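You operate a simulated robot arm through the tools that you are given. There is no shell and no other tool.

You are at the controls of a simulated robot arm. One attempt, no reset.

JOB
Set the controls near the top of the steel table. At the end: the disc lever is set to free; the disc is turned to 4; the right bolt is turned to loose; the left bolt is turned to loose; whatever was shut is shut again. Leave all else as you found it, and nothing knocked over. The disc lever goes anticlockwise seen from above, to its stop.

Only the result counts: the job must be done as asked and must still hold three seconds after the hand-in. Knocking over, shifting, dropping, spilling or breaking anything else fails it.

ROBOT AND FRAMES
A 7-joint arm with a three-finger gripper, fixed in place. Base frame: the origin is on the floor under the middle of its stand, x ahead of it, y to its left, z up; the work surface is at about z = 82. Readings come in cm, rad, newtons and seconds.
It reaches about 134.2 cm from its shoulder. Its first joint turns from -2.897 to 2.897 rad. Payload 2.69 kg.
Tool frame: the origin (TCP) lies between the finger pads and is the grasp point; the fingertips stand 3 cm ahead of it; z points along the fingers, y is the line along which they close. The gripper opens to 12.8 cm; its body begins 11.7 cm behind the TCP.
Orientation is told as [roll, pitch, yaw] about the base's x, y, z axes, in that order, counted from this pose: with the fingers straight down and closing along the base's y, the tool's x points along the base's -x, its y along +y and its z along -z.

CONTROLS
- The arm moves only by the tool arm_command. Its argument "rows" is a list of rows, each a list of 3 entries, a list of its own where there are three numbers: the opening, from 0 (shut) to 1 (fully open), then the shift along the base's x, y, z in mm, then the turn, a rotation vector about the base's x, y, z in rad. In form: [[fingers, [tx, ty, tz], [rx, ry, rz]], ...]. A call has 1 to 20 rows; each row is the pose to reach, as a shift and turn from the pose commanded when the call began. Rows are played at 5 a second. More than 5 cm and 0.15 rad between two rows, or a gripper value outside its range, and nothing of the call is played. Where a pose cannot be reached the arm comes as near as it can. A force on the tool above 40 N (or 10 N above the force at the start of the call, whichever is more), or a blocked arm, ends the call early, and 0.2 s more pass. The fingers move at their own pace (about 12.7 cm/s each) and stop on an object; they squeeze with about 31 N. The grip force told is the motor's: it shows also when the fingers shut on nothing. Time passes only in rows, and 0.2 s behind the last, so rows that repeat a pose let the fingers close. The reply holds the time, the measured pose of the TCP, the force on the tool along the base axes, the opening and the grip force, in the units named above and with some noise, with the torque about the TCP (base axes, N m) and any sound that the robot's microphone picked up.
- Cameras (640 x 400 px; columns grow to the right, rows downward): "scene" is fixed at [4.89, -65.03, 160.99]; the picture's right is [0.98, -0.20, 0.00], its down [-0.09, -0.43, -0.90] and it looks along [0.18, 0.88, -0.44] (base axes); focal length 329 px, centre (320, 200). "wrist" rides on the gripper at [5.8, 5.4, -13.1] in the tool frame; the picture's right is [-0.68, 0.74, 0.00], its down [-0.62, -0.57, -0.55] and it looks along [-0.40, -0.37, 0.84] (tool axes); focal length 234 px, centre (320, 200). There is no depth. A picture from a camera that has moved, and an enlarged one, comes with that camera's place and axes in the base frame and with its lens.
- camera(camera): a new picture of that camera. No time passes.
- move_column(by): moves the trunk up (or, below 0, down) by that many cm; the arm rides with it, the base frame stays. It gives what a move gives, with no picture.
- zoom(camera, box): a new picture of the part [left, top, right, bottom] of that camera's present view, enlarged. No time passes.
- job_done(): hands the job in; it is judged then, once.

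Places have to be worked out from the pictures, the camera data and where the tool is seen. Open the gripper and draw the arm clear of the work before you hand the job in, unless the task says otherwise.

The tools are called after ">>>" as a command line: name --argument value ..., lists and objects as JSON in quotes. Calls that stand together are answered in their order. arm_command: Moves the arm, as the interface text tells. Its arguments: {"type":"object","properties":{"rows":{"type":"array"}},"required":["rows"]} The other tools are called the same way: move_column (by) moves the trunk up or down; camera (camera) takes a picture; zoom (camera, box) takes an enlarged picture of a part of a camera's view; job_done () hands the job in.

At the start:

```text
clock: 0.0
eef_pos: [47.04, 51.58, 120.05]
tcp_rot: [0.001, 0.0, 0.0]
contact_force: [-0.3, -0.2, 0.4]
moment: [-0.03, 0.01, -0.05]
grip_width: 12.8
grasp_force: 0.1
trunk travel left (down, up): [-15.0, 20.0]
```

scene: 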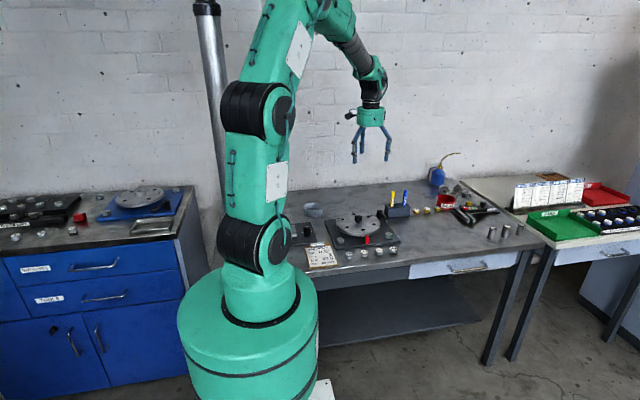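
wrist: 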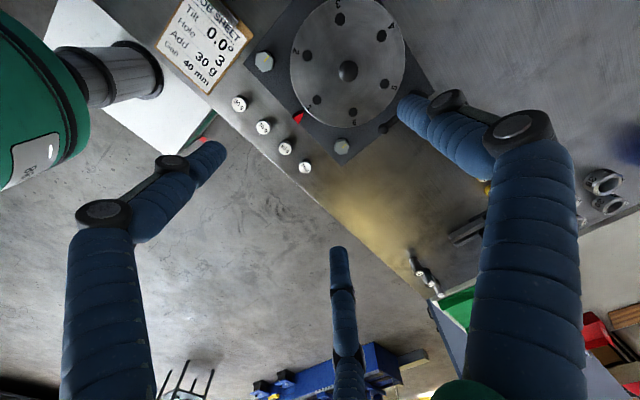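

I'll start by enlarging the parts of the scene that show the disc fixtures and labels.

>>> zoom --camera "scene" --box '[290, 180, 450, 280]'

>>> zoom --camera "wrist" --box '[150, 0, 470, 200]'

>>> zoom --camera "scene" --box '[400, 150, 640, 300]'

>>> zoom --camera "scene" --box '[0, 170, 210, 300]'

```text
4.00 times, centred on (370, 230) of scene
camera zoom: at [4.89, -65.03, 160.99], right [0.98, -0.2, 0.0], down [-0.09, -0.43, -0.9], along [0.18, 0.88, -0.44], focal length 1318 px, centre (120, 80)
```

zoom: 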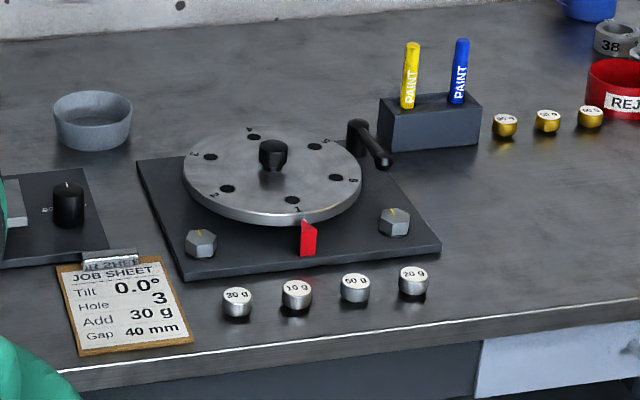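

```text
2.00 times, centred on (310, 100) of wrist
camera zoom: at [41.19, 56.83, 133.09], right [0.68, 0.74, 0.0], down [0.62, -0.57, 0.55], along [0.4, -0.37, -0.84], focal length 468 px, centre (340, 400)
```

zoom: 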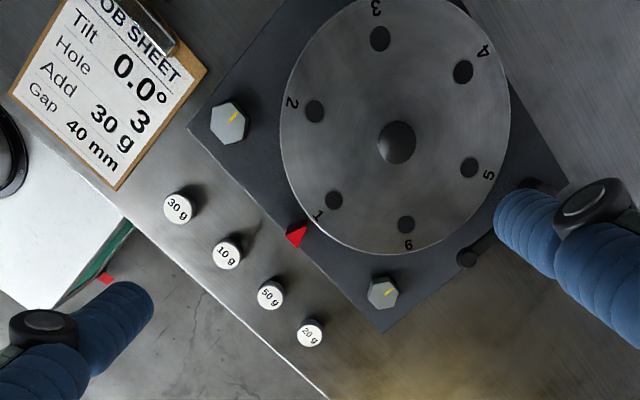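

```text
2.67 times, centred on (520, 225) of scene
camera zoom: at [4.89, -65.03, 160.99], right [0.98, -0.2, 0.0], down [-0.09, -0.43, -0.9], along [0.18, 0.88, -0.44], focal length 878 px, centre (-213, 133)
```

zoom: 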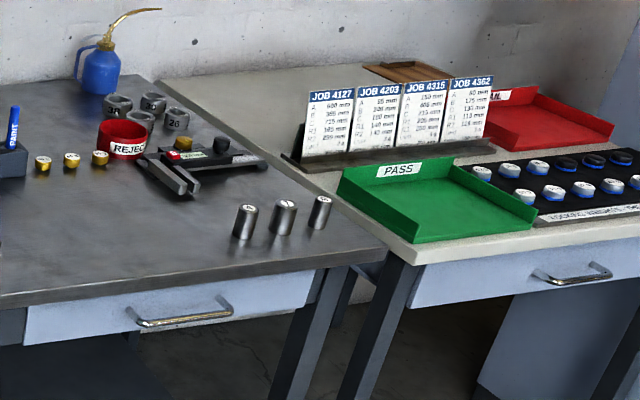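

```text
3.05 times, centred on (105, 235) of scene
camera zoom: at [4.89, -65.03, 160.99], right [0.98, -0.2, 0.0], down [-0.09, -0.43, -0.9], along [0.18, 0.88, -0.44], focal length 1004 px, centre (975, 93)
```

zoom: 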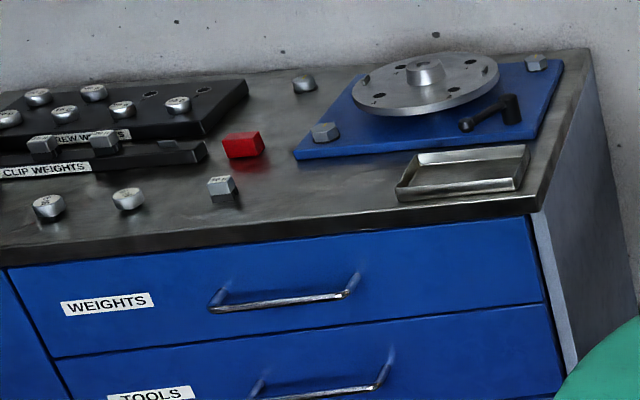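

The steel table's fixture has a numbered disc (red pointer at 1), two hex bolts with yellow marks, and a black lever. I'll enlarge each of these for detail.

>>> zoom --camera "wrist" --box '[230, 30, 310, 80]'

>>> zoom --camera "wrist" --box '[300, 120, 380, 170]'

>>> zoom --camera "scene" --box '[370, 205, 402, 225]'

>>> zoom --camera "scene" --box '[330, 225, 394, 265]'

>>> zoom --camera "scene" --box '[280, 205, 328, 235]'

```text
8.00 times, centred on (270, 55) of wrist
camera zoom: at [41.19, 56.83, 133.09], right [0.68, 0.74, 0.0], down [0.62, -0.57, 0.55], along [0.4, -0.37, -0.84], focal length 1873 px, centre (720, 1360)
```

zoom: 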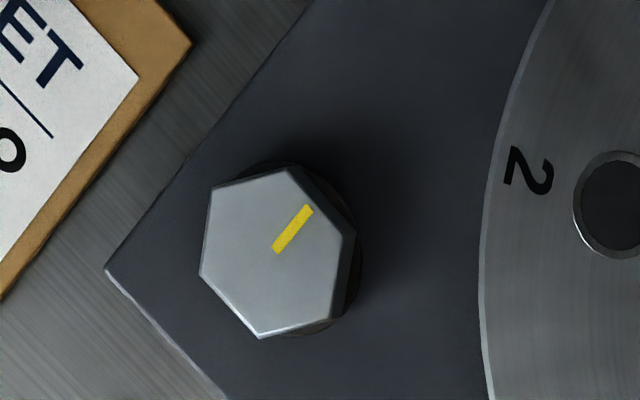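

```text
8.00 times, centred on (340, 145) of wrist
camera zoom: at [41.19, 56.83, 133.09], right [0.68, 0.74, 0.0], down [0.62, -0.57, 0.55], along [0.4, -0.37, -0.84], focal length 1873 px, centre (160, 640)
```

zoom: 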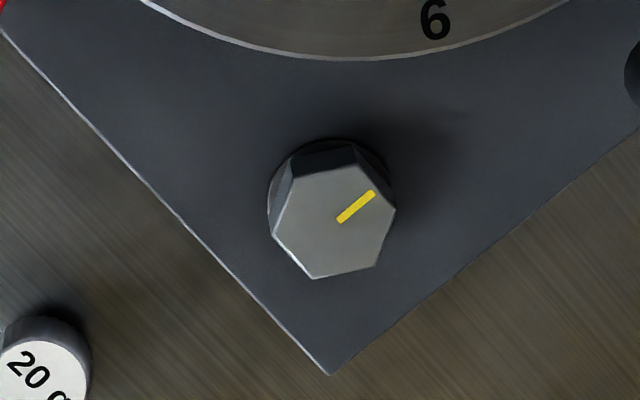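

```text
16.00 times, centred on (386, 215) of scene
camera zoom: at [4.89, -65.03, 160.99], right [0.98, -0.2, 0.0], down [-0.09, -0.43, -0.9], along [0.18, 0.88, -0.44], focal length 5271 px, centre (-736, -40)
```

zoom: 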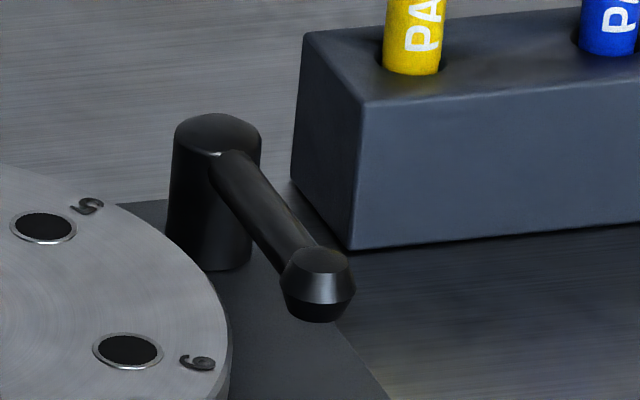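

```text
10.00 times, centred on (362, 245) of scene
camera zoom: at [4.89, -65.03, 160.99], right [0.98, -0.2, 0.0], down [-0.09, -0.43, -0.9], along [0.18, 0.88, -0.44], focal length 3294 px, centre (-100, -250)
```

zoom: 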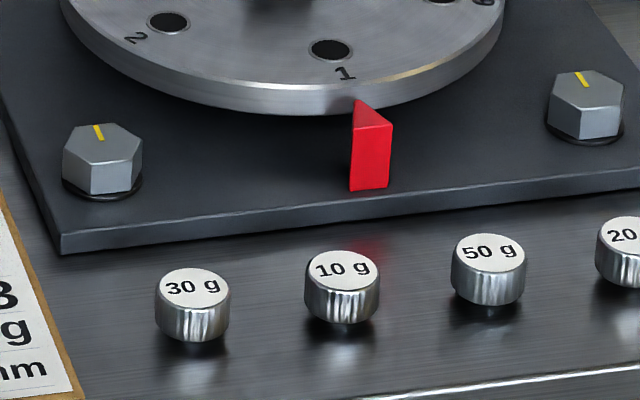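

```text
13.33 times, centred on (304, 220) of scene
camera zoom: at [4.89, -65.03, 160.99], right [0.98, -0.2, 0.0], down [-0.09, -0.43, -0.9], along [0.18, 0.88, -0.44], focal length 4392 px, centre (533, -67)
```

zoom: 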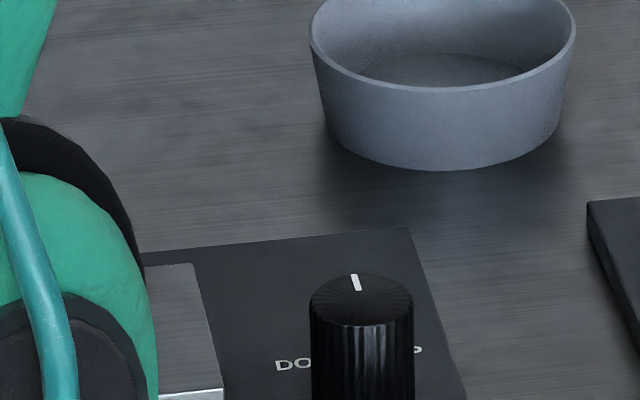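

The bolts look to be near (36, 48.4) and (57, 48.4), the disc centre near (46.7, 58), and the lever pivots near (60, 63) with its arm pointing toward -y. I'll move the wrist camera over the lever while staying high.

>>> arm_command --rows '[[1, [35, 5, 0], [0, 0, 0]], [1, [70, 10, 0], [0, 0, 0]], [1, [105, 15, 0], [0, 0, 0]], [1, [130, 20, 0], [0, 0, 0]], [1, [130, 20, 0], [0, 0, 0]]]'

>>> camera --camera "wrist"

>>> camera --camera "scene"

```text
clock: 1.2
eef_pos: [60.25, 53.41, 120.02]
tcp_rot: [-0.001, 0.001, 0.001]
contact_force: [-0.3, -0.2, 0.2]
moment: [0.0, 0.06, 0.0]
grip_width: 12.78
grasp_force: 0.0
trunk travel left (down, up): [-15.0, 20.0]
```

```text
taken
camera wrist: at [54.23, 58.83, 133.03], right [0.68, 0.74, 0.0], down [0.62, -0.57, 0.55], along [0.4, -0.37, -0.84], focal length 234 px, centre (320, 200)
```

wrist: 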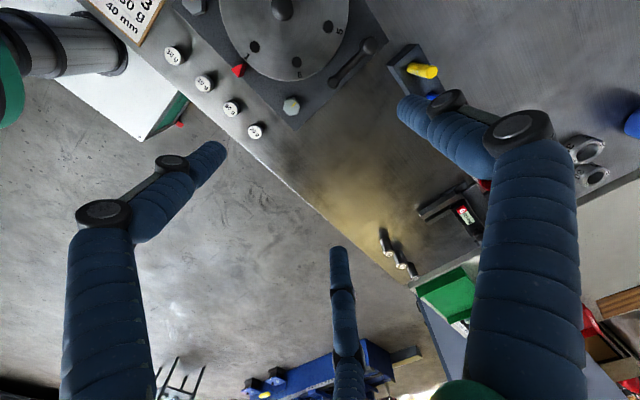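

```text
taken
```

scene: 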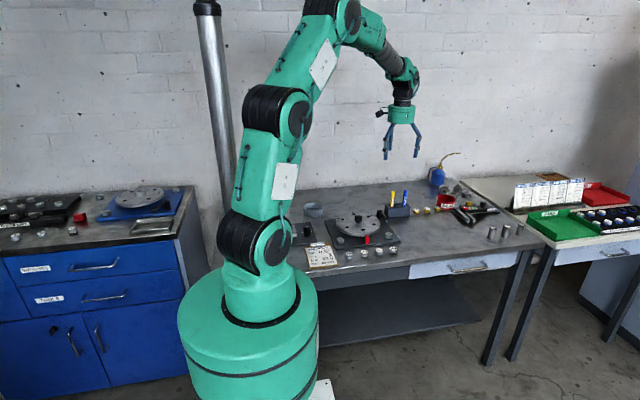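

The lever is now in clear view near the top of the wrist image. I'll enlarge it.

>>> zoom --camera "wrist" --box '[310, 20, 422, 90]'

>>> zoom --camera "wrist" --box '[210, 0, 402, 120]'

```text
5.71 times, centred on (366, 55) of wrist
camera zoom: at [54.23, 58.83, 133.03], right [0.68, 0.74, 0.0], down [0.62, -0.57, 0.55], along [0.4, -0.37, -0.84], focal length 1338 px, centre (57, 1029)
```

zoom: 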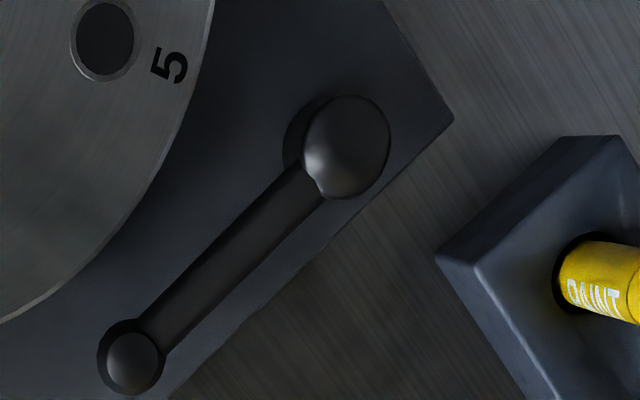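

```text
3.33 times, centred on (306, 60) of wrist
camera zoom: at [54.23, 58.83, 133.03], right [0.68, 0.74, 0.0], down [0.62, -0.57, 0.55], along [0.4, -0.37, -0.84], focal length 781 px, centre (367, 667)
```

zoom: 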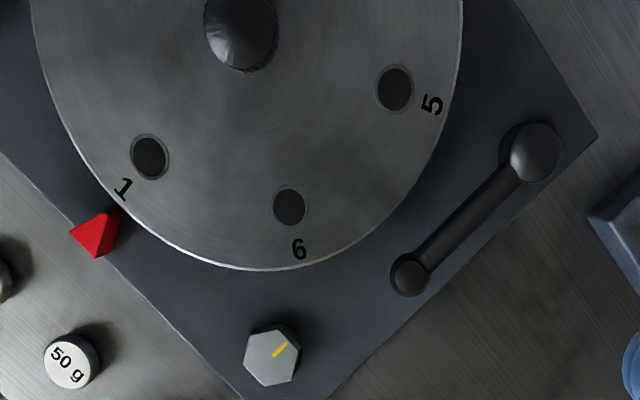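

The lever pivot is near (59.4, 65) and its tip near (59.7, 57), with the marker block close on the right (corner near (63.5, 65.4)). I'll lower to about z = 105 above the lever to measure it up close; the fingertips at z = 102 stay clear of everything.

>>> arm_command --rows '[[1, [0, 35, 0], [0, 0, 0]], [1, [-3, 75, -20], [0, 0, 0]], [1, [-5, 75, -60], [0, 0, 0]], [1, [-5, 75, -100], [0, 0, 0]], [1, [-5, 75, -150], [0, 0, 0]], [1, [-5, 75, -150], [0, 0, 0]]]'

>>> camera --camera "wrist"

>>> camera --camera "scene"

```text
clock: 2.6
eef_pos: [59.63, 60.95, 105.0]
tcp_rot: [-0.003, 0.001, 0.0]
contact_force: [-0.3, 0.3, -0.2]
moment: [-0.05, 0.06, -0.02]
grip_width: 12.81
grasp_force: 0.1
trunk travel left (down, up): [-15.0, 20.0]
```

```text
taken
camera wrist: at [53.75, 66.3, 117.98], right [0.68, 0.74, 0.0], down [0.62, -0.57, 0.55], along [0.4, -0.37, -0.84], focal length 234 px, centre (320, 200)
```

wrist: 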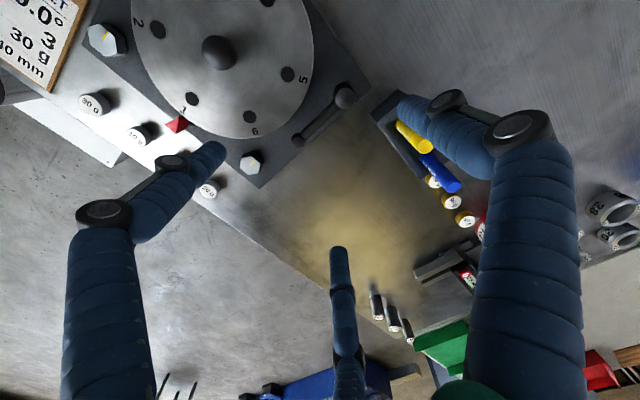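

```text
taken
```

scene: 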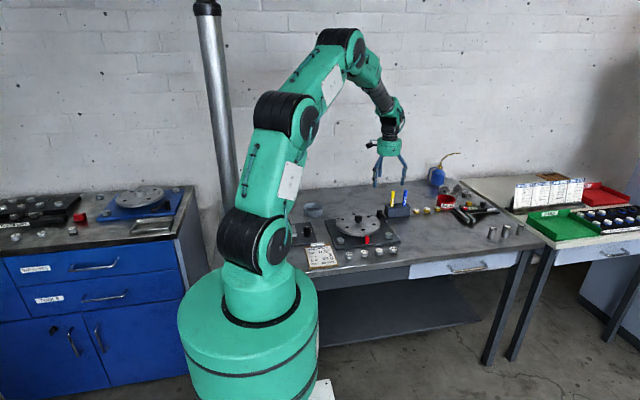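

I'll enlarge the lever and the marker block in this closer view, and also look at the fingers in the scene view.

>>> zoom --camera "wrist" --box '[272, 70, 400, 150]'

>>> zoom --camera "scene" --box '[352, 120, 448, 220]'

>>> zoom --camera "wrist" --box '[80, 0, 320, 180]'

```text
5.00 times, centred on (336, 110) of wrist
camera zoom: at [53.75, 66.3, 117.98], right [0.68, 0.74, 0.0], down [0.62, -0.57, 0.55], along [0.4, -0.37, -0.84], focal length 1171 px, centre (240, 650)
```

zoom: 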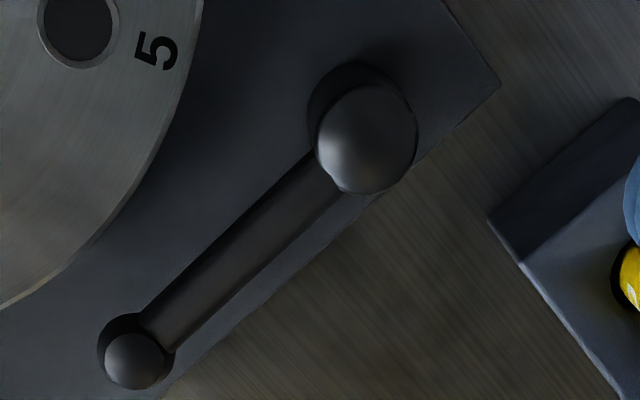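

```text
4.00 times, centred on (400, 170) of scene
camera zoom: at [4.89, -65.03, 160.99], right [0.98, -0.2, 0.0], down [-0.09, -0.43, -0.9], along [0.18, 0.88, -0.44], focal length 1318 px, centre (0, 320)
```

zoom: 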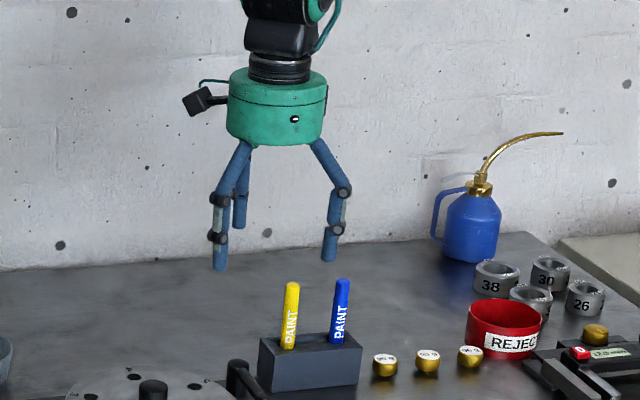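

```text
2.22 times, centred on (200, 90) of wrist
camera zoom: at [53.75, 66.3, 117.98], right [0.68, 0.74, 0.0], down [0.62, -0.57, 0.55], along [0.4, -0.37, -0.84], focal length 520 px, centre (587, 444)
```

zoom: 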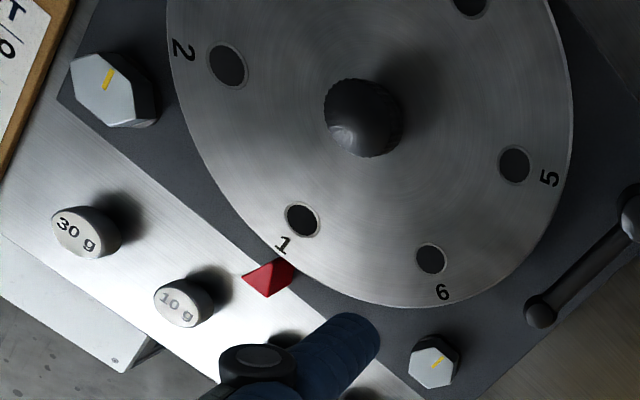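

Triangulating two wrist views gives the lever post top at (59.4, 65.2, 87.7), its tip at (59.5, 57.1, 87.3), the disc top at z = 86.5 with centre (46.7, 58.1) and radius about 10. I plan to push the lever with one finger in the gap between disc and lever, so I turn the gripper +60° about z and shift it to (63.7, 58.4), still high.

>>> arm_command --rows '[[1, [6, -4, 0], [0, 0, 0.13]], [1, [12, -8, 0], [0, 0, 0.26]], [1, [18, -12, 0], [0, 0, 0.39]], [1, [24, -16, 0], [0, 0, 0.52]], [1, [30, -20, 0], [0, 0, 0.65]], [1, [36, -24, 0], [0, 0, 0.78]], [1, [41, -27, 0], [0, 0, 0.91]], [1, [41, -27, 0], [0, 0, 1.047]], [1, [41, -27, 0], [0, 0, 1.047]]]'

>>> camera --camera "wrist"

>>> zoom --camera "scene" --box '[320, 130, 448, 260]'

```text
clock: 4.6
eef_pos: [63.74, 58.27, 105.04]
tcp_rot: [-0.002, 0.001, 1.049]
contact_force: [0.3, 0.2, -0.2]
moment: [0.01, -0.01, 0.0]
grip_width: 12.8
grasp_force: 0.0
trunk travel left (down, up): [-15.0, 20.0]
```

```text
taken
camera wrist: at [56.09, 55.88, 118.08], right [-0.3, 0.95, 0.0], down [0.8, 0.25, 0.55], along [0.52, 0.16, -0.84], focal length 234 px, centre (320, 200)
```

wrist: 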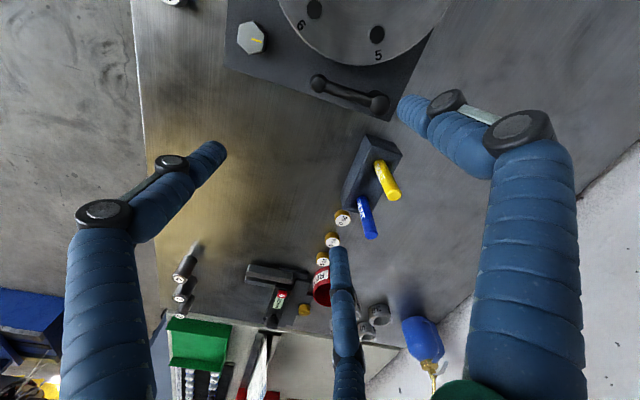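

```text
3.08 times, centred on (384, 195) of scene
camera zoom: at [4.89, -65.03, 160.99], right [0.98, -0.2, 0.0], down [-0.09, -0.43, -0.9], along [0.18, 0.88, -0.44], focal length 1014 px, centre (123, 215)
```

zoom: 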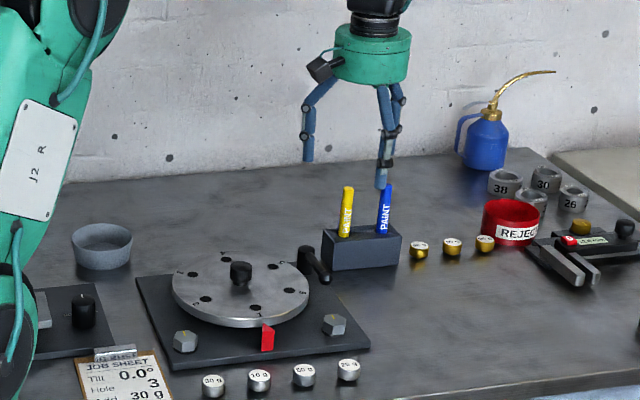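

The yaw was reached. I'll enlarge the gap region between disc rim and lever to check where the finger must go in.

>>> zoom --camera "wrist" --box '[290, 30, 450, 130]'

>>> zoom --camera "wrist" --box '[330, 120, 426, 180]'

```text
4.00 times, centred on (370, 80) of wrist
camera zoom: at [56.09, 55.88, 118.08], right [-0.3, 0.95, 0.0], down [0.8, 0.25, 0.55], along [0.52, 0.16, -0.84], focal length 937 px, centre (120, 680)
```

zoom: 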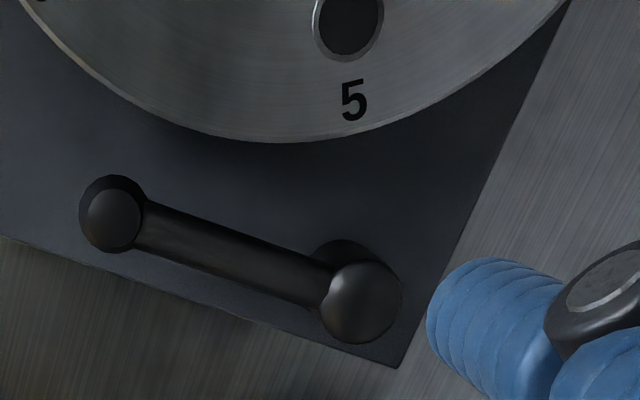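

```text
6.67 times, centred on (378, 150) of wrist
camera zoom: at [56.09, 55.88, 118.08], right [-0.3, 0.95, 0.0], down [0.8, 0.25, 0.55], along [0.52, 0.16, -0.84], focal length 1561 px, centre (-67, 533)
```

zoom: 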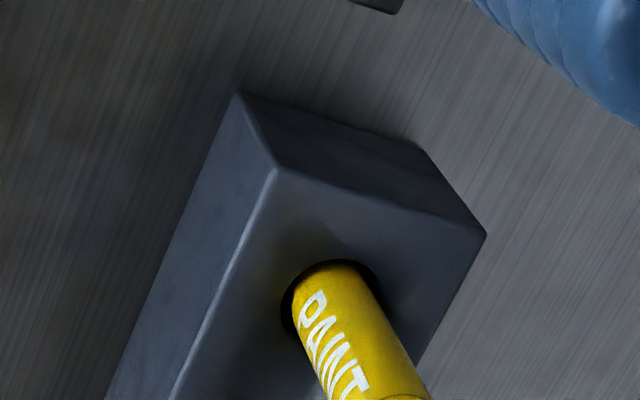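

I need the finger's true width and tip position before threading it into the 2.8 cm gap, so I'll enlarge it in the scene camera.

>>> zoom --camera "scene" --box '[370, 150, 418, 198]'

>>> zoom --camera "wrist" --box '[380, 80, 460, 130]'

```text
8.33 times, centred on (394, 174) of scene
camera zoom: at [4.89, -65.03, 160.99], right [0.98, -0.2, 0.0], down [-0.09, -0.43, -0.9], along [0.18, 0.88, -0.44], focal length 2745 px, centre (-297, 417)
```

zoom: 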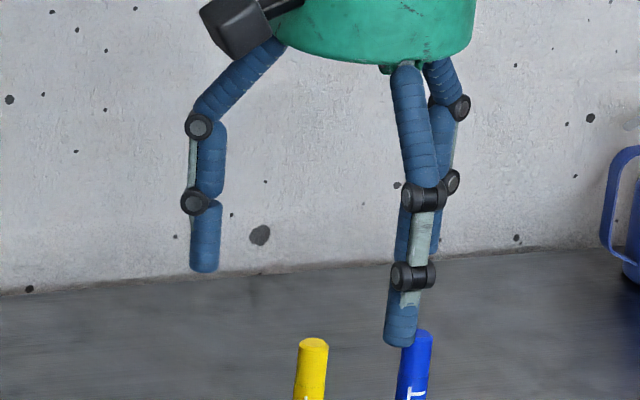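

```text
8.00 times, centred on (420, 105) of wrist
camera zoom: at [56.09, 55.88, 118.08], right [-0.3, 0.95, 0.0], down [0.8, 0.25, 0.55], along [0.52, 0.16, -0.84], focal length 1873 px, centre (-480, 960)
```

zoom: 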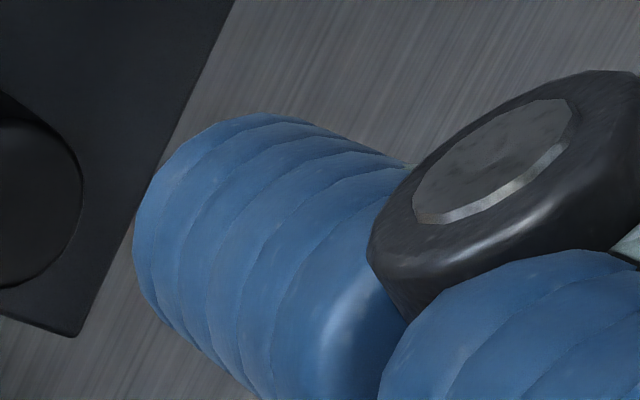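

Fully open, the fingertips sit about 1.4 cm ahead of the TCP at radius about 7.1 cm, so the pushing finger is over (57.5, 61.9), the middle of the gap. I'll descend to TCP z = 91 (tips about 89.5, above disc and lever) and check.

>>> arm_command --rows '[[1, [0, 0, -40], [0, 0, 0]], [1, [0, 0, -80], [0, 0, 0]], [1, [0, 0, -115], [0, 0, 0]], [1, [0, 0, -140], [0, 0, 0]], [1, [0, 0, -140], [0, 0, 0]]]'

>>> camera --camera "wrist"

>>> zoom --camera "scene" --box '[350, 160, 430, 240]'

>>> zoom --camera "wrist" --box '[300, 60, 460, 160]'

```text
clock: 5.8
eef_pos: [63.61, 58.4, 91.01]
tcp_rot: [0.001, 0.0, 1.046]
contact_force: [0.4, -0.5, -1.1]
moment: [-0.01, 0.01, -0.01]
grip_width: 12.81
grasp_force: 0.1
trunk travel left (down, up): [-15.0, 20.0]
```

```text
taken
camera wrist: at [56.09, 55.93, 104.05], right [-0.3, 0.95, 0.0], down [0.8, 0.25, 0.55], along [0.52, 0.16, -0.84], focal length 234 px, centre (320, 200)
```

wrist: 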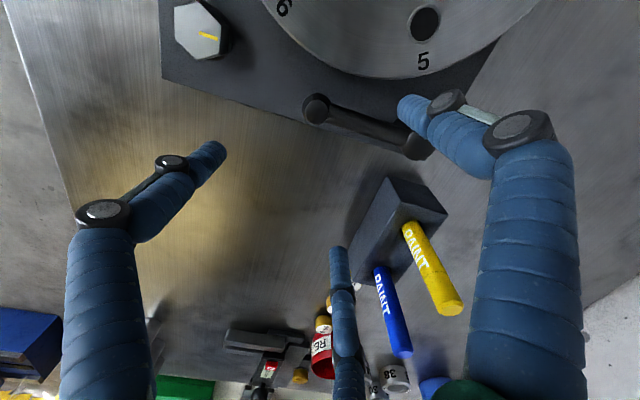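

```text
5.00 times, centred on (390, 200) of scene
camera zoom: at [4.89, -65.03, 160.99], right [0.98, -0.2, 0.0], down [-0.09, -0.43, -0.9], along [0.18, 0.88, -0.44], focal length 1647 px, centre (-30, 200)
```

zoom: 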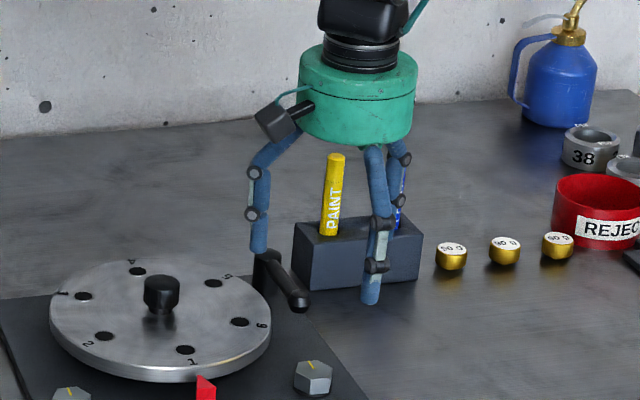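

```text
4.00 times, centred on (380, 110) of wrist
camera zoom: at [56.09, 55.93, 104.05], right [-0.3, 0.95, 0.0], down [0.8, 0.25, 0.55], along [0.52, 0.16, -0.84], focal length 937 px, centre (80, 560)
```

zoom: 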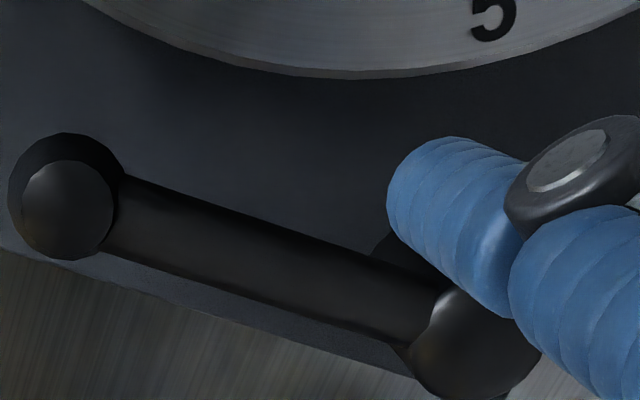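

The finger is over the gap with clearance on both sides; the projected entry point is slightly nearer the disc, so I bias it 1.5 mm toward the lever. I descend slowly to TCP z = 86.8.

>>> arm_command --rows '[[1, [1.5, 0, -8], [0, 0, 0]], [1, [1.5, 0, -16], [0, 0, 0]], [1, [1.5, 0, -24], [0, 0, 0]], [1, [1.5, 0, -32], [0, 0, 0]], [1, [1.5, 0, -38], [0, 0, 0]], [1, [1.5, 0, -43], [0, 0, 0]], [1, [1.5, 0, -43], [0, 0, 0]]]'

>>> camera --camera "wrist"

>>> zoom --camera "wrist" --box '[280, 40, 472, 160]'

>>> zoom --camera "scene" --box '[350, 180, 430, 240]'

```text
clock: 7.4
eef_pos: [63.72, 58.33, 86.73]
tcp_rot: [0.001, -0.001, 1.046]
contact_force: [-0.8, -0.4, 0.7]
moment: [-0.01, -0.01, 0.02]
grip_width: 12.8
grasp_force: 0.1
trunk travel left (down, up): [-15.0, 20.0]
```

```text
taken
camera wrist: at [56.23, 55.9, 99.78], right [-0.3, 0.95, 0.0], down [0.8, 0.25, 0.55], along [0.52, 0.16, -0.84], focal length 234 px, centre (320, 200)
```

wrist: 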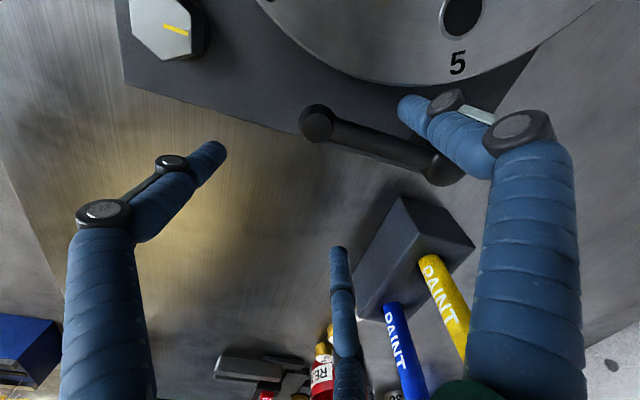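

```text
3.33 times, centred on (376, 100) of wrist
camera zoom: at [56.23, 55.9, 99.78], right [-0.3, 0.95, 0.0], down [0.8, 0.25, 0.55], along [0.52, 0.16, -0.84], focal length 781 px, centre (133, 533)
```

zoom: 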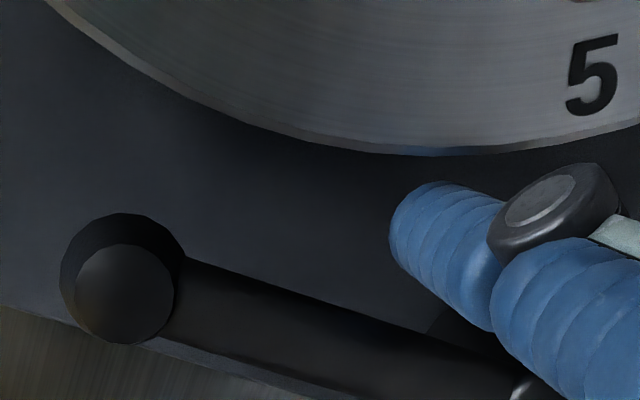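

```text
6.67 times, centred on (390, 210) of scene
camera zoom: at [4.89, -65.03, 160.99], right [0.98, -0.2, 0.0], down [-0.09, -0.43, -0.9], along [0.18, 0.88, -0.44], focal length 2196 px, centre (-147, 133)
```

zoom: 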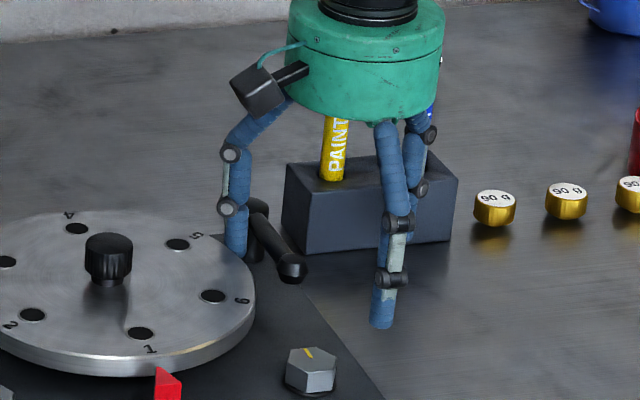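

The finger is in the gap without contact. I now push the lever anticlockwise along an arc around its pivot, in small steps, watching the force.

>>> arm_command --rows '[[1, [2, 0, 0], [0, 0, 0]], [1, [4, -1, 0], [0, 0, 0]], [1, [7, -2, 0], [0, 0, 0]], [1, [10, -3, 0], [0, 0, 0]], [1, [12.6, -3.7, 0], [0, 0, 0]], [1, [16, -4, 0], [0, 0, 0]], [1, [19, -4.3, 0], [0, 0, 0]], [1, [22, -4.4, 0], [0, 0, 0]], [1, [22, -4.4, 0], [0, 0, 0]]]'

>>> camera --camera "wrist"

>>> zoom --camera "scene" --box '[350, 180, 430, 240]'

```text
clock: 9.4
eef_pos: [66.03, 57.85, 86.76]
tcp_rot: [0.0, 0.001, 1.047]
contact_force: [-1.0, -0.9, -1.2]
moment: [-0.05, -0.05, 0.09]
grip_width: 12.81
grasp_force: 0.1
trunk travel left (down, up): [-15.0, 20.0]
```

```text
taken
camera wrist: at [58.42, 55.45, 99.81], right [-0.3, 0.95, 0.0], down [0.8, 0.25, 0.55], along [0.52, 0.16, -0.84], focal length 234 px, centre (320, 200)
```

wrist: 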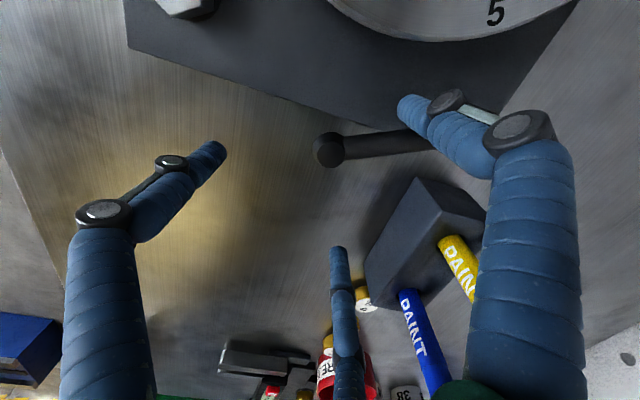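

```text
6.67 times, centred on (390, 210) of scene
camera zoom: at [4.89, -65.03, 160.99], right [0.98, -0.2, 0.0], down [-0.09, -0.43, -0.9], along [0.18, 0.88, -0.44], focal length 2196 px, centre (-147, 133)
```

zoom: 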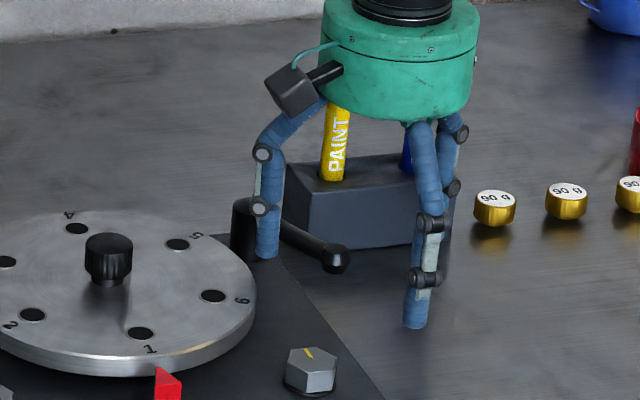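

The lever follows with hardly any force (about 1 N). I'll go on in finer steps to roughly -30°, then check force and view.

>>> arm_command --rows '[[1, [3, 0.5, 0], [0, 0, 0]], [1, [6, 1, 0], [0, 0, 0]], [1, [9.1, 1.8, 0], [0, 0, 0]], [1, [11.5, 2.6, 0], [0, 0, 0]], [1, [13.5, 3.5, 0], [0, 0, 0]], [1, [13.5, 3.5, 0], [0, 0, 0]]]'

>>> zoom --camera "wrist" --box '[280, 60, 520, 260]'

>>> zoom --camera "scene" --box '[350, 180, 430, 240]'

```text
clock: 10.8
eef_pos: [67.36, 58.16, 86.71]
tcp_rot: [0.0, 0.0, 1.049]
contact_force: [-0.5, -1.1, 0.5]
moment: [-0.02, -0.03, 0.04]
grip_width: 12.83
grasp_force: 0.0
trunk travel left (down, up): [-15.0, 20.0]
```

```text
2.00 times, centred on (400, 160) of wrist
camera zoom: at [59.77, 55.81, 99.82], right [-0.3, 0.95, 0.0], down [0.8, 0.25, 0.55], along [0.52, 0.16, -0.84], focal length 468 px, centre (160, 280)
```

zoom: 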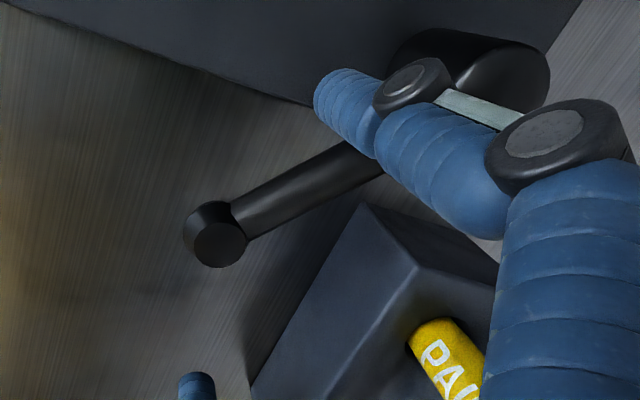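

```text
6.67 times, centred on (390, 210) of scene
camera zoom: at [4.89, -65.03, 160.99], right [0.98, -0.2, 0.0], down [-0.09, -0.43, -0.9], along [0.18, 0.88, -0.44], focal length 2196 px, centre (-147, 133)
```

zoom: 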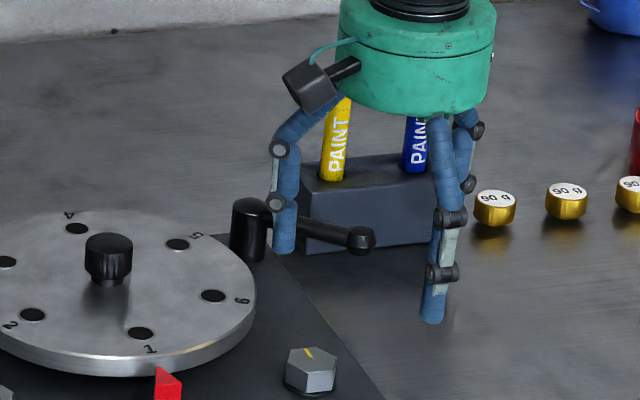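

The lever is now at about -42°, with no stop felt yet and room left before the block. I continue in small steps.

>>> arm_command --rows '[[1, [2, 1.1, 0], [0, 0, 0]], [1, [4, 2.3, 0], [0, 0, 0]], [1, [6.5, 4.2, 0], [0, 0, 0]], [1, [8.9, 6.2, 0], [0, 0, 0]], [1, [8.9, 6.2, 0], [0, 0, 0]]]'

>>> zoom --camera "wrist" --box '[280, 60, 520, 260]'

>>> zoom --camera "scene" --box '[350, 180, 430, 240]'

```text
clock: 12.0
eef_pos: [68.26, 58.84, 86.66]
tcp_rot: [-0.001, 0.0, 1.047]
contact_force: [0.4, 0.5, -0.3]
moment: [-0.02, 0.0, 0.02]
grip_width: 12.79
grasp_force: 0.0
trunk travel left (down, up): [-15.0, 20.0]
```

```text
2.00 times, centred on (400, 160) of wrist
camera zoom: at [60.67, 56.41, 99.81], right [-0.3, 0.95, 0.0], down [0.8, 0.25, 0.55], along [0.52, 0.16, -0.84], focal length 468 px, centre (160, 280)
```

zoom: 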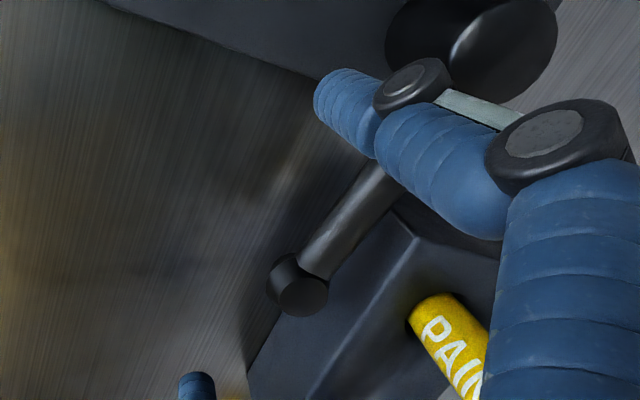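

```text
6.67 times, centred on (390, 210) of scene
camera zoom: at [4.89, -65.03, 160.99], right [0.98, -0.2, 0.0], down [-0.09, -0.43, -0.9], along [0.18, 0.88, -0.44], focal length 2196 px, centre (-147, 133)
```

zoom: 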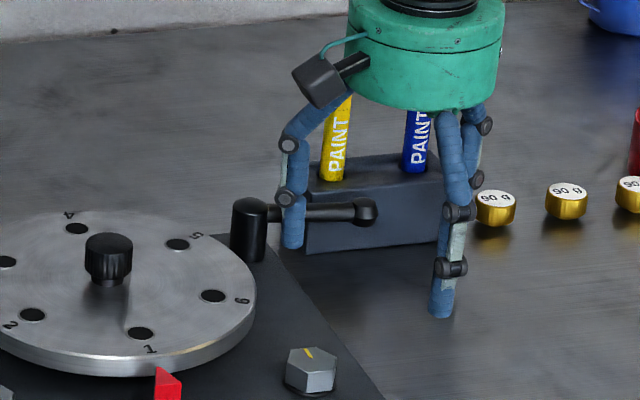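

The lever is at roughly -15°, still no resistance; its ball edge is about 1.5 cm from the block's front face. I'll nudge on in ~1 mm steps and watch for the stop.

>>> arm_command --rows '[[1, [1, 1, 0], [0, 0, 0]], [1, [2, 2.1, 0], [0, 0, 0]], [1, [3, 3.3, 0], [0, 0, 0]], [1, [4.1, 4.7, 0], [0, 0, 0]], [1, [4.1, 4.7, 0], [0, 0, 0]]]'

>>> zoom --camera "wrist" --box '[280, 60, 520, 260]'

>>> zoom --camera "scene" --box '[350, 180, 430, 240]'

```text
clock: 13.2
eef_pos: [68.71, 59.39, 86.72]
tcp_rot: [0.001, 0.0, 1.046]
contact_force: [0.3, -0.9, -0.4]
moment: [0.02, 0.0, 0.01]
grip_width: 12.82
grasp_force: 0.0
trunk travel left (down, up): [-15.0, 20.0]
```

```text
2.00 times, centred on (400, 160) of wrist
camera zoom: at [61.04, 56.88, 99.8], right [-0.3, 0.95, 0.0], down [0.8, 0.25, 0.55], along [0.52, 0.16, -0.84], focal length 468 px, centre (160, 280)
```

zoom: 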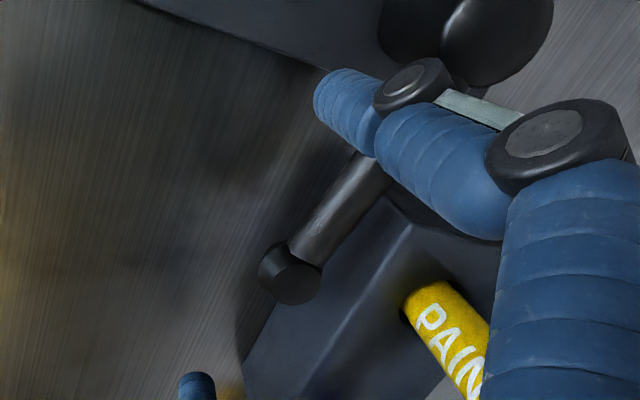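

```text
6.67 times, centred on (390, 210) of scene
camera zoom: at [4.89, -65.03, 160.99], right [0.98, -0.2, 0.0], down [-0.09, -0.43, -0.9], along [0.18, 0.88, -0.44], focal length 2196 px, centre (-147, 133)
```

zoom: 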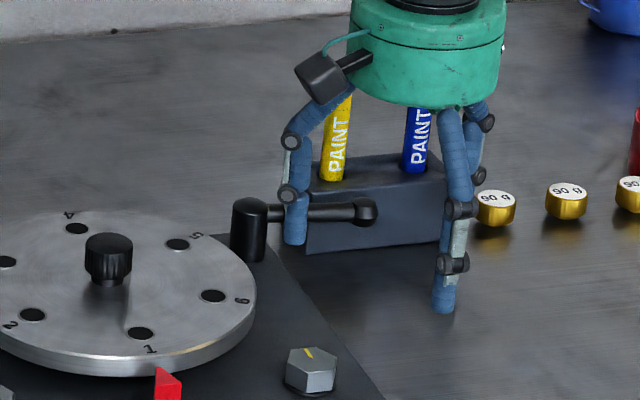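

The lever did not move in this last step, so it had run ahead of the finger, perhaps to its stop. I'll keep nudging gently until the finger touches it and I can feel whether it stops.

>>> arm_command --rows '[[1, [0.5, 1, 0], [0, 0, 0]], [1, [1, 2, 0], [0, 0, 0]], [1, [1.4, 3, 0], [0, 0, 0]], [1, [1.8, 4, 0], [0, 0, 0]], [1, [1.8, 4, 0], [0, 0, 0]]]'

>>> zoom --camera "scene" --box '[370, 190, 410, 220]'

>>> zoom --camera "wrist" --box '[280, 60, 520, 260]'

```text
clock: 14.4
eef_pos: [68.72, 59.43, 86.7]
tcp_rot: [0.001, 0.002, 1.047]
contact_force: [-14.3, -28.7, 6.1]
moment: [0.28, 0.51, 2.44]
grip_width: 12.83
grasp_force: 0.0
trunk travel left (down, up): [-15.0, 20.0]
```

```text
13.33 times, centred on (390, 205) of scene
camera zoom: at [4.89, -65.03, 160.99], right [0.98, -0.2, 0.0], down [-0.09, -0.43, -0.9], along [0.18, 0.88, -0.44], focal length 4392 px, centre (-613, 133)
```

zoom: 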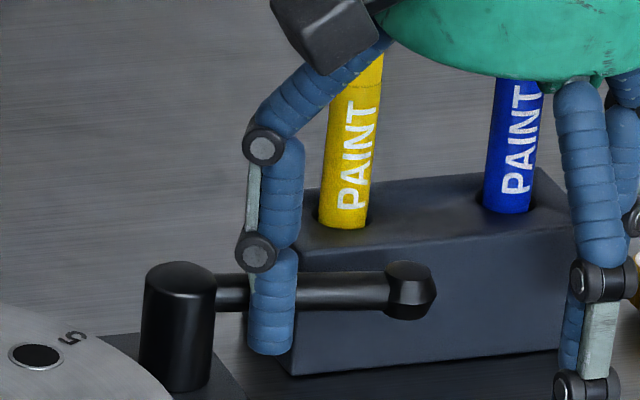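

```text
2.00 times, centred on (400, 160) of wrist
camera zoom: at [61.15, 57.05, 99.81], right [-0.3, 0.95, 0.0], down [0.8, 0.25, 0.55], along [0.52, 0.16, -0.84], focal length 468 px, centre (160, 280)
```

zoom: 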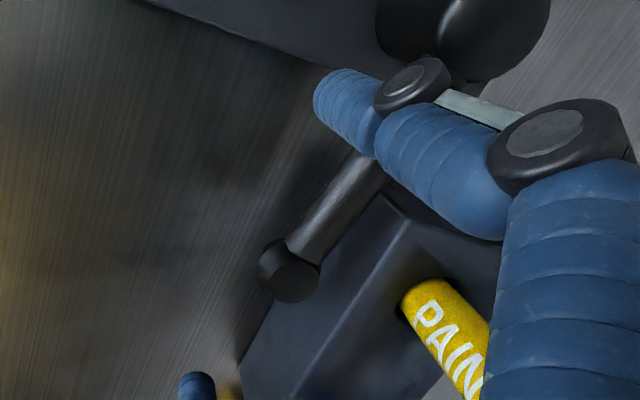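

Force rose to about 32 N while the lever stayed put, and its ball is still 1.7 cm from the block, so the lever is at its own stop. I back the finger off in -y and lift clear.

>>> arm_command --rows '[[1, [0, -6, 0], [0, 0, 0]], [1, [0, -12, 0], [0, 0, 0]], [1, [0, -15, 5], [0, 0, 0]], [1, [0, -15, 30], [0, 0, 0]], [1, [0, -15, 70], [0, 0, 0]], [1, [0, -15, 110], [0, 0, 0]], [1, [0, -15, 150], [0, 0, 0]], [1, [0, -15, 183], [0, 0, 0]], [1, [0, -15, 183], [0, 0, 0]]]'

>>> zoom --camera "scene" --box '[320, 180, 430, 260]'

>>> camera --camera "wrist"

```text
clock: 16.4
eef_pos: [68.85, 58.05, 104.98]
tcp_rot: [0.0, 0.0, 1.047]
contact_force: [-0.4, 0.0, -0.2]
moment: [0.02, 0.03, 0.03]
grip_width: 12.81
grasp_force: 0.0
trunk travel left (down, up): [-15.0, 20.0]
```

```text
5.00 times, centred on (375, 220) of scene
camera zoom: at [4.89, -65.03, 160.99], right [0.98, -0.2, 0.0], down [-0.09, -0.43, -0.9], along [0.18, 0.88, -0.44], focal length 1647 px, centre (45, 100)
```

zoom: 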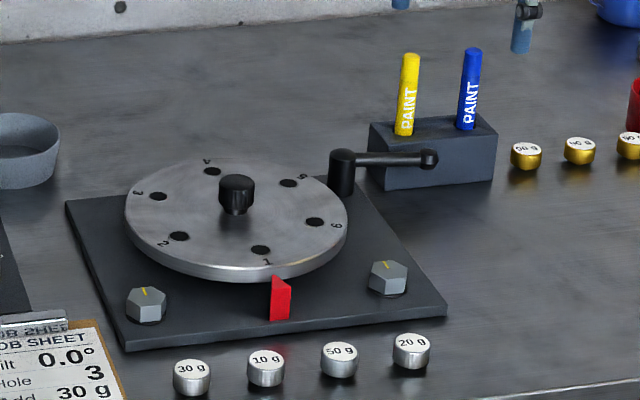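

```text
taken
camera wrist: at [61.16, 55.67, 118.11], right [-0.3, 0.95, 0.0], down [0.8, 0.25, 0.55], along [0.52, 0.16, -0.84], focal length 234 px, centre (320, 200)
```

wrist: 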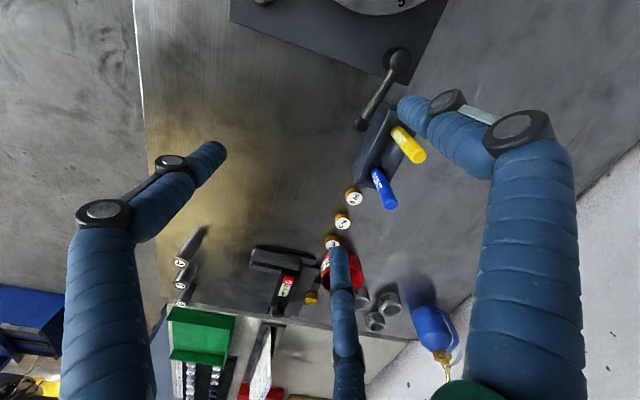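

The lever is at its free stop and nothing else moved. Next is the disc: its central knob is about 3 cm wide with top near z = 89.5. I move above it at z = 105, turning the yaw to -60° so I'll have 180° of anticlockwise travel, and part-close the fingers to calibrate them.

>>> arm_command --rows '[[1, [-14, 0, 0], [0, 0, -0.131]], [1, [-28, 0, 0], [0, 0, -0.262]], [1, [-42, 0, 0], [0, 0, -0.393]], [1, [-56, 0, 0], [0, 0, -0.524]], [1, [-70, 0, 0], [0, 0, -0.655]], [1, [-84, 0, 0], [0, 0, -0.785]], [1, [-98, 0, 0], [0, 0, -0.916]], [1, [-112, 0, 0], [0, 0, -1.047]], [1, [-126, 0, 0], [0, 0, -1.178]], [1, [-140, 0, 0], [0, 0, -1.309]], [1, [-154, 0, 0], [0, 0, -1.44]], [1, [-168, 0, 0], [0, 0, -1.571]], [1, [-182, 0, 0], [0, 0, -1.702]], [1, [-196, 0, 0], [0, 0, -1.833]], [1, [-210, 0, 0], [0, 0, -1.963]], [0.35, [-219, 0, 0], [0, 0, -2.094]], [0.35, [-219, 0, 0], [0, 0, -2.094]], [0.35, [-219, 0, 0], [0, 0, -2.094]], [0.35, [-219, 0, 0], [0, 0, -2.094]]]'

>>> camera --camera "wrist"

>>> camera --camera "scene"

>>> zoom --camera "scene" --box '[330, 130, 410, 230]'

```text
clock: 20.4
eef_pos: [46.88, 58.1, 104.99]
tcp_rot: [-0.001, 0.001, -1.046]
contact_force: [0.4, -0.1, 0.3]
moment: [-0.02, 0.0, -0.03]
grip_width: 4.47
grasp_force: 0.1
trunk travel left (down, up): [-15.0, 20.0]
```

```text
taken
camera wrist: at [48.61, 65.86, 118.11], right [0.98, -0.22, 0.0], down [-0.18, -0.82, 0.55], along [-0.12, -0.54, -0.84], focal length 234 px, centre (320, 200)
```

wrist: 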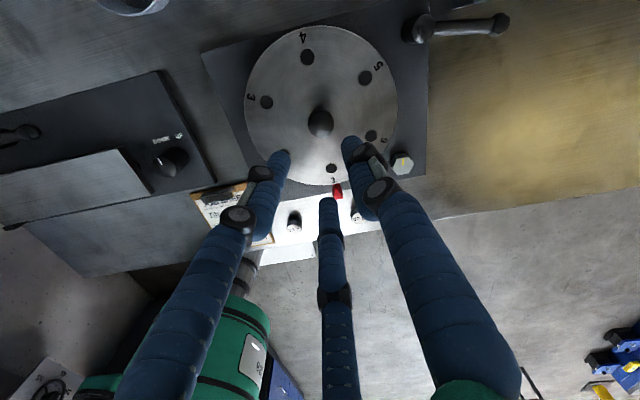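

```text
taken
```

scene: 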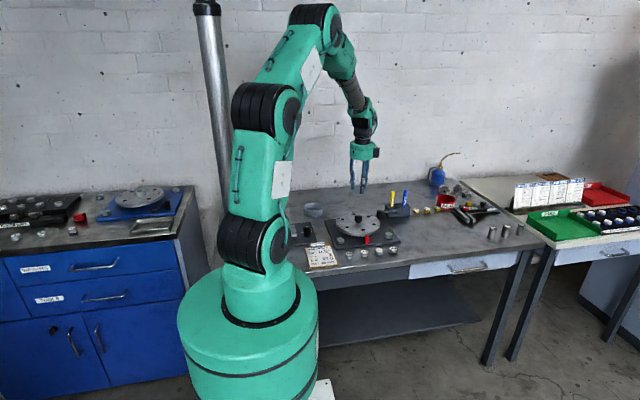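

```text
4.00 times, centred on (370, 180) of scene
camera zoom: at [4.89, -65.03, 160.99], right [0.98, -0.2, 0.0], down [-0.09, -0.43, -0.9], along [0.18, 0.88, -0.44], focal length 1318 px, centre (120, 280)
```

zoom: 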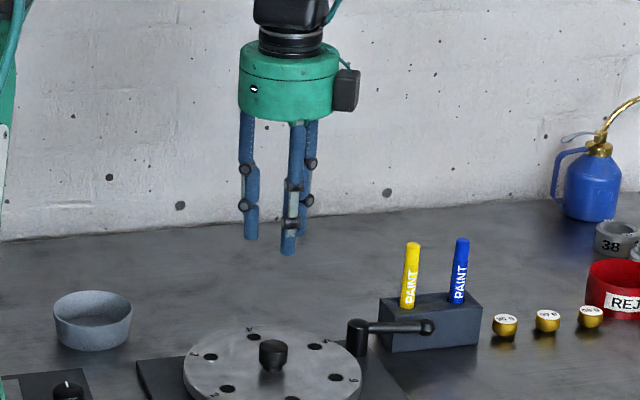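

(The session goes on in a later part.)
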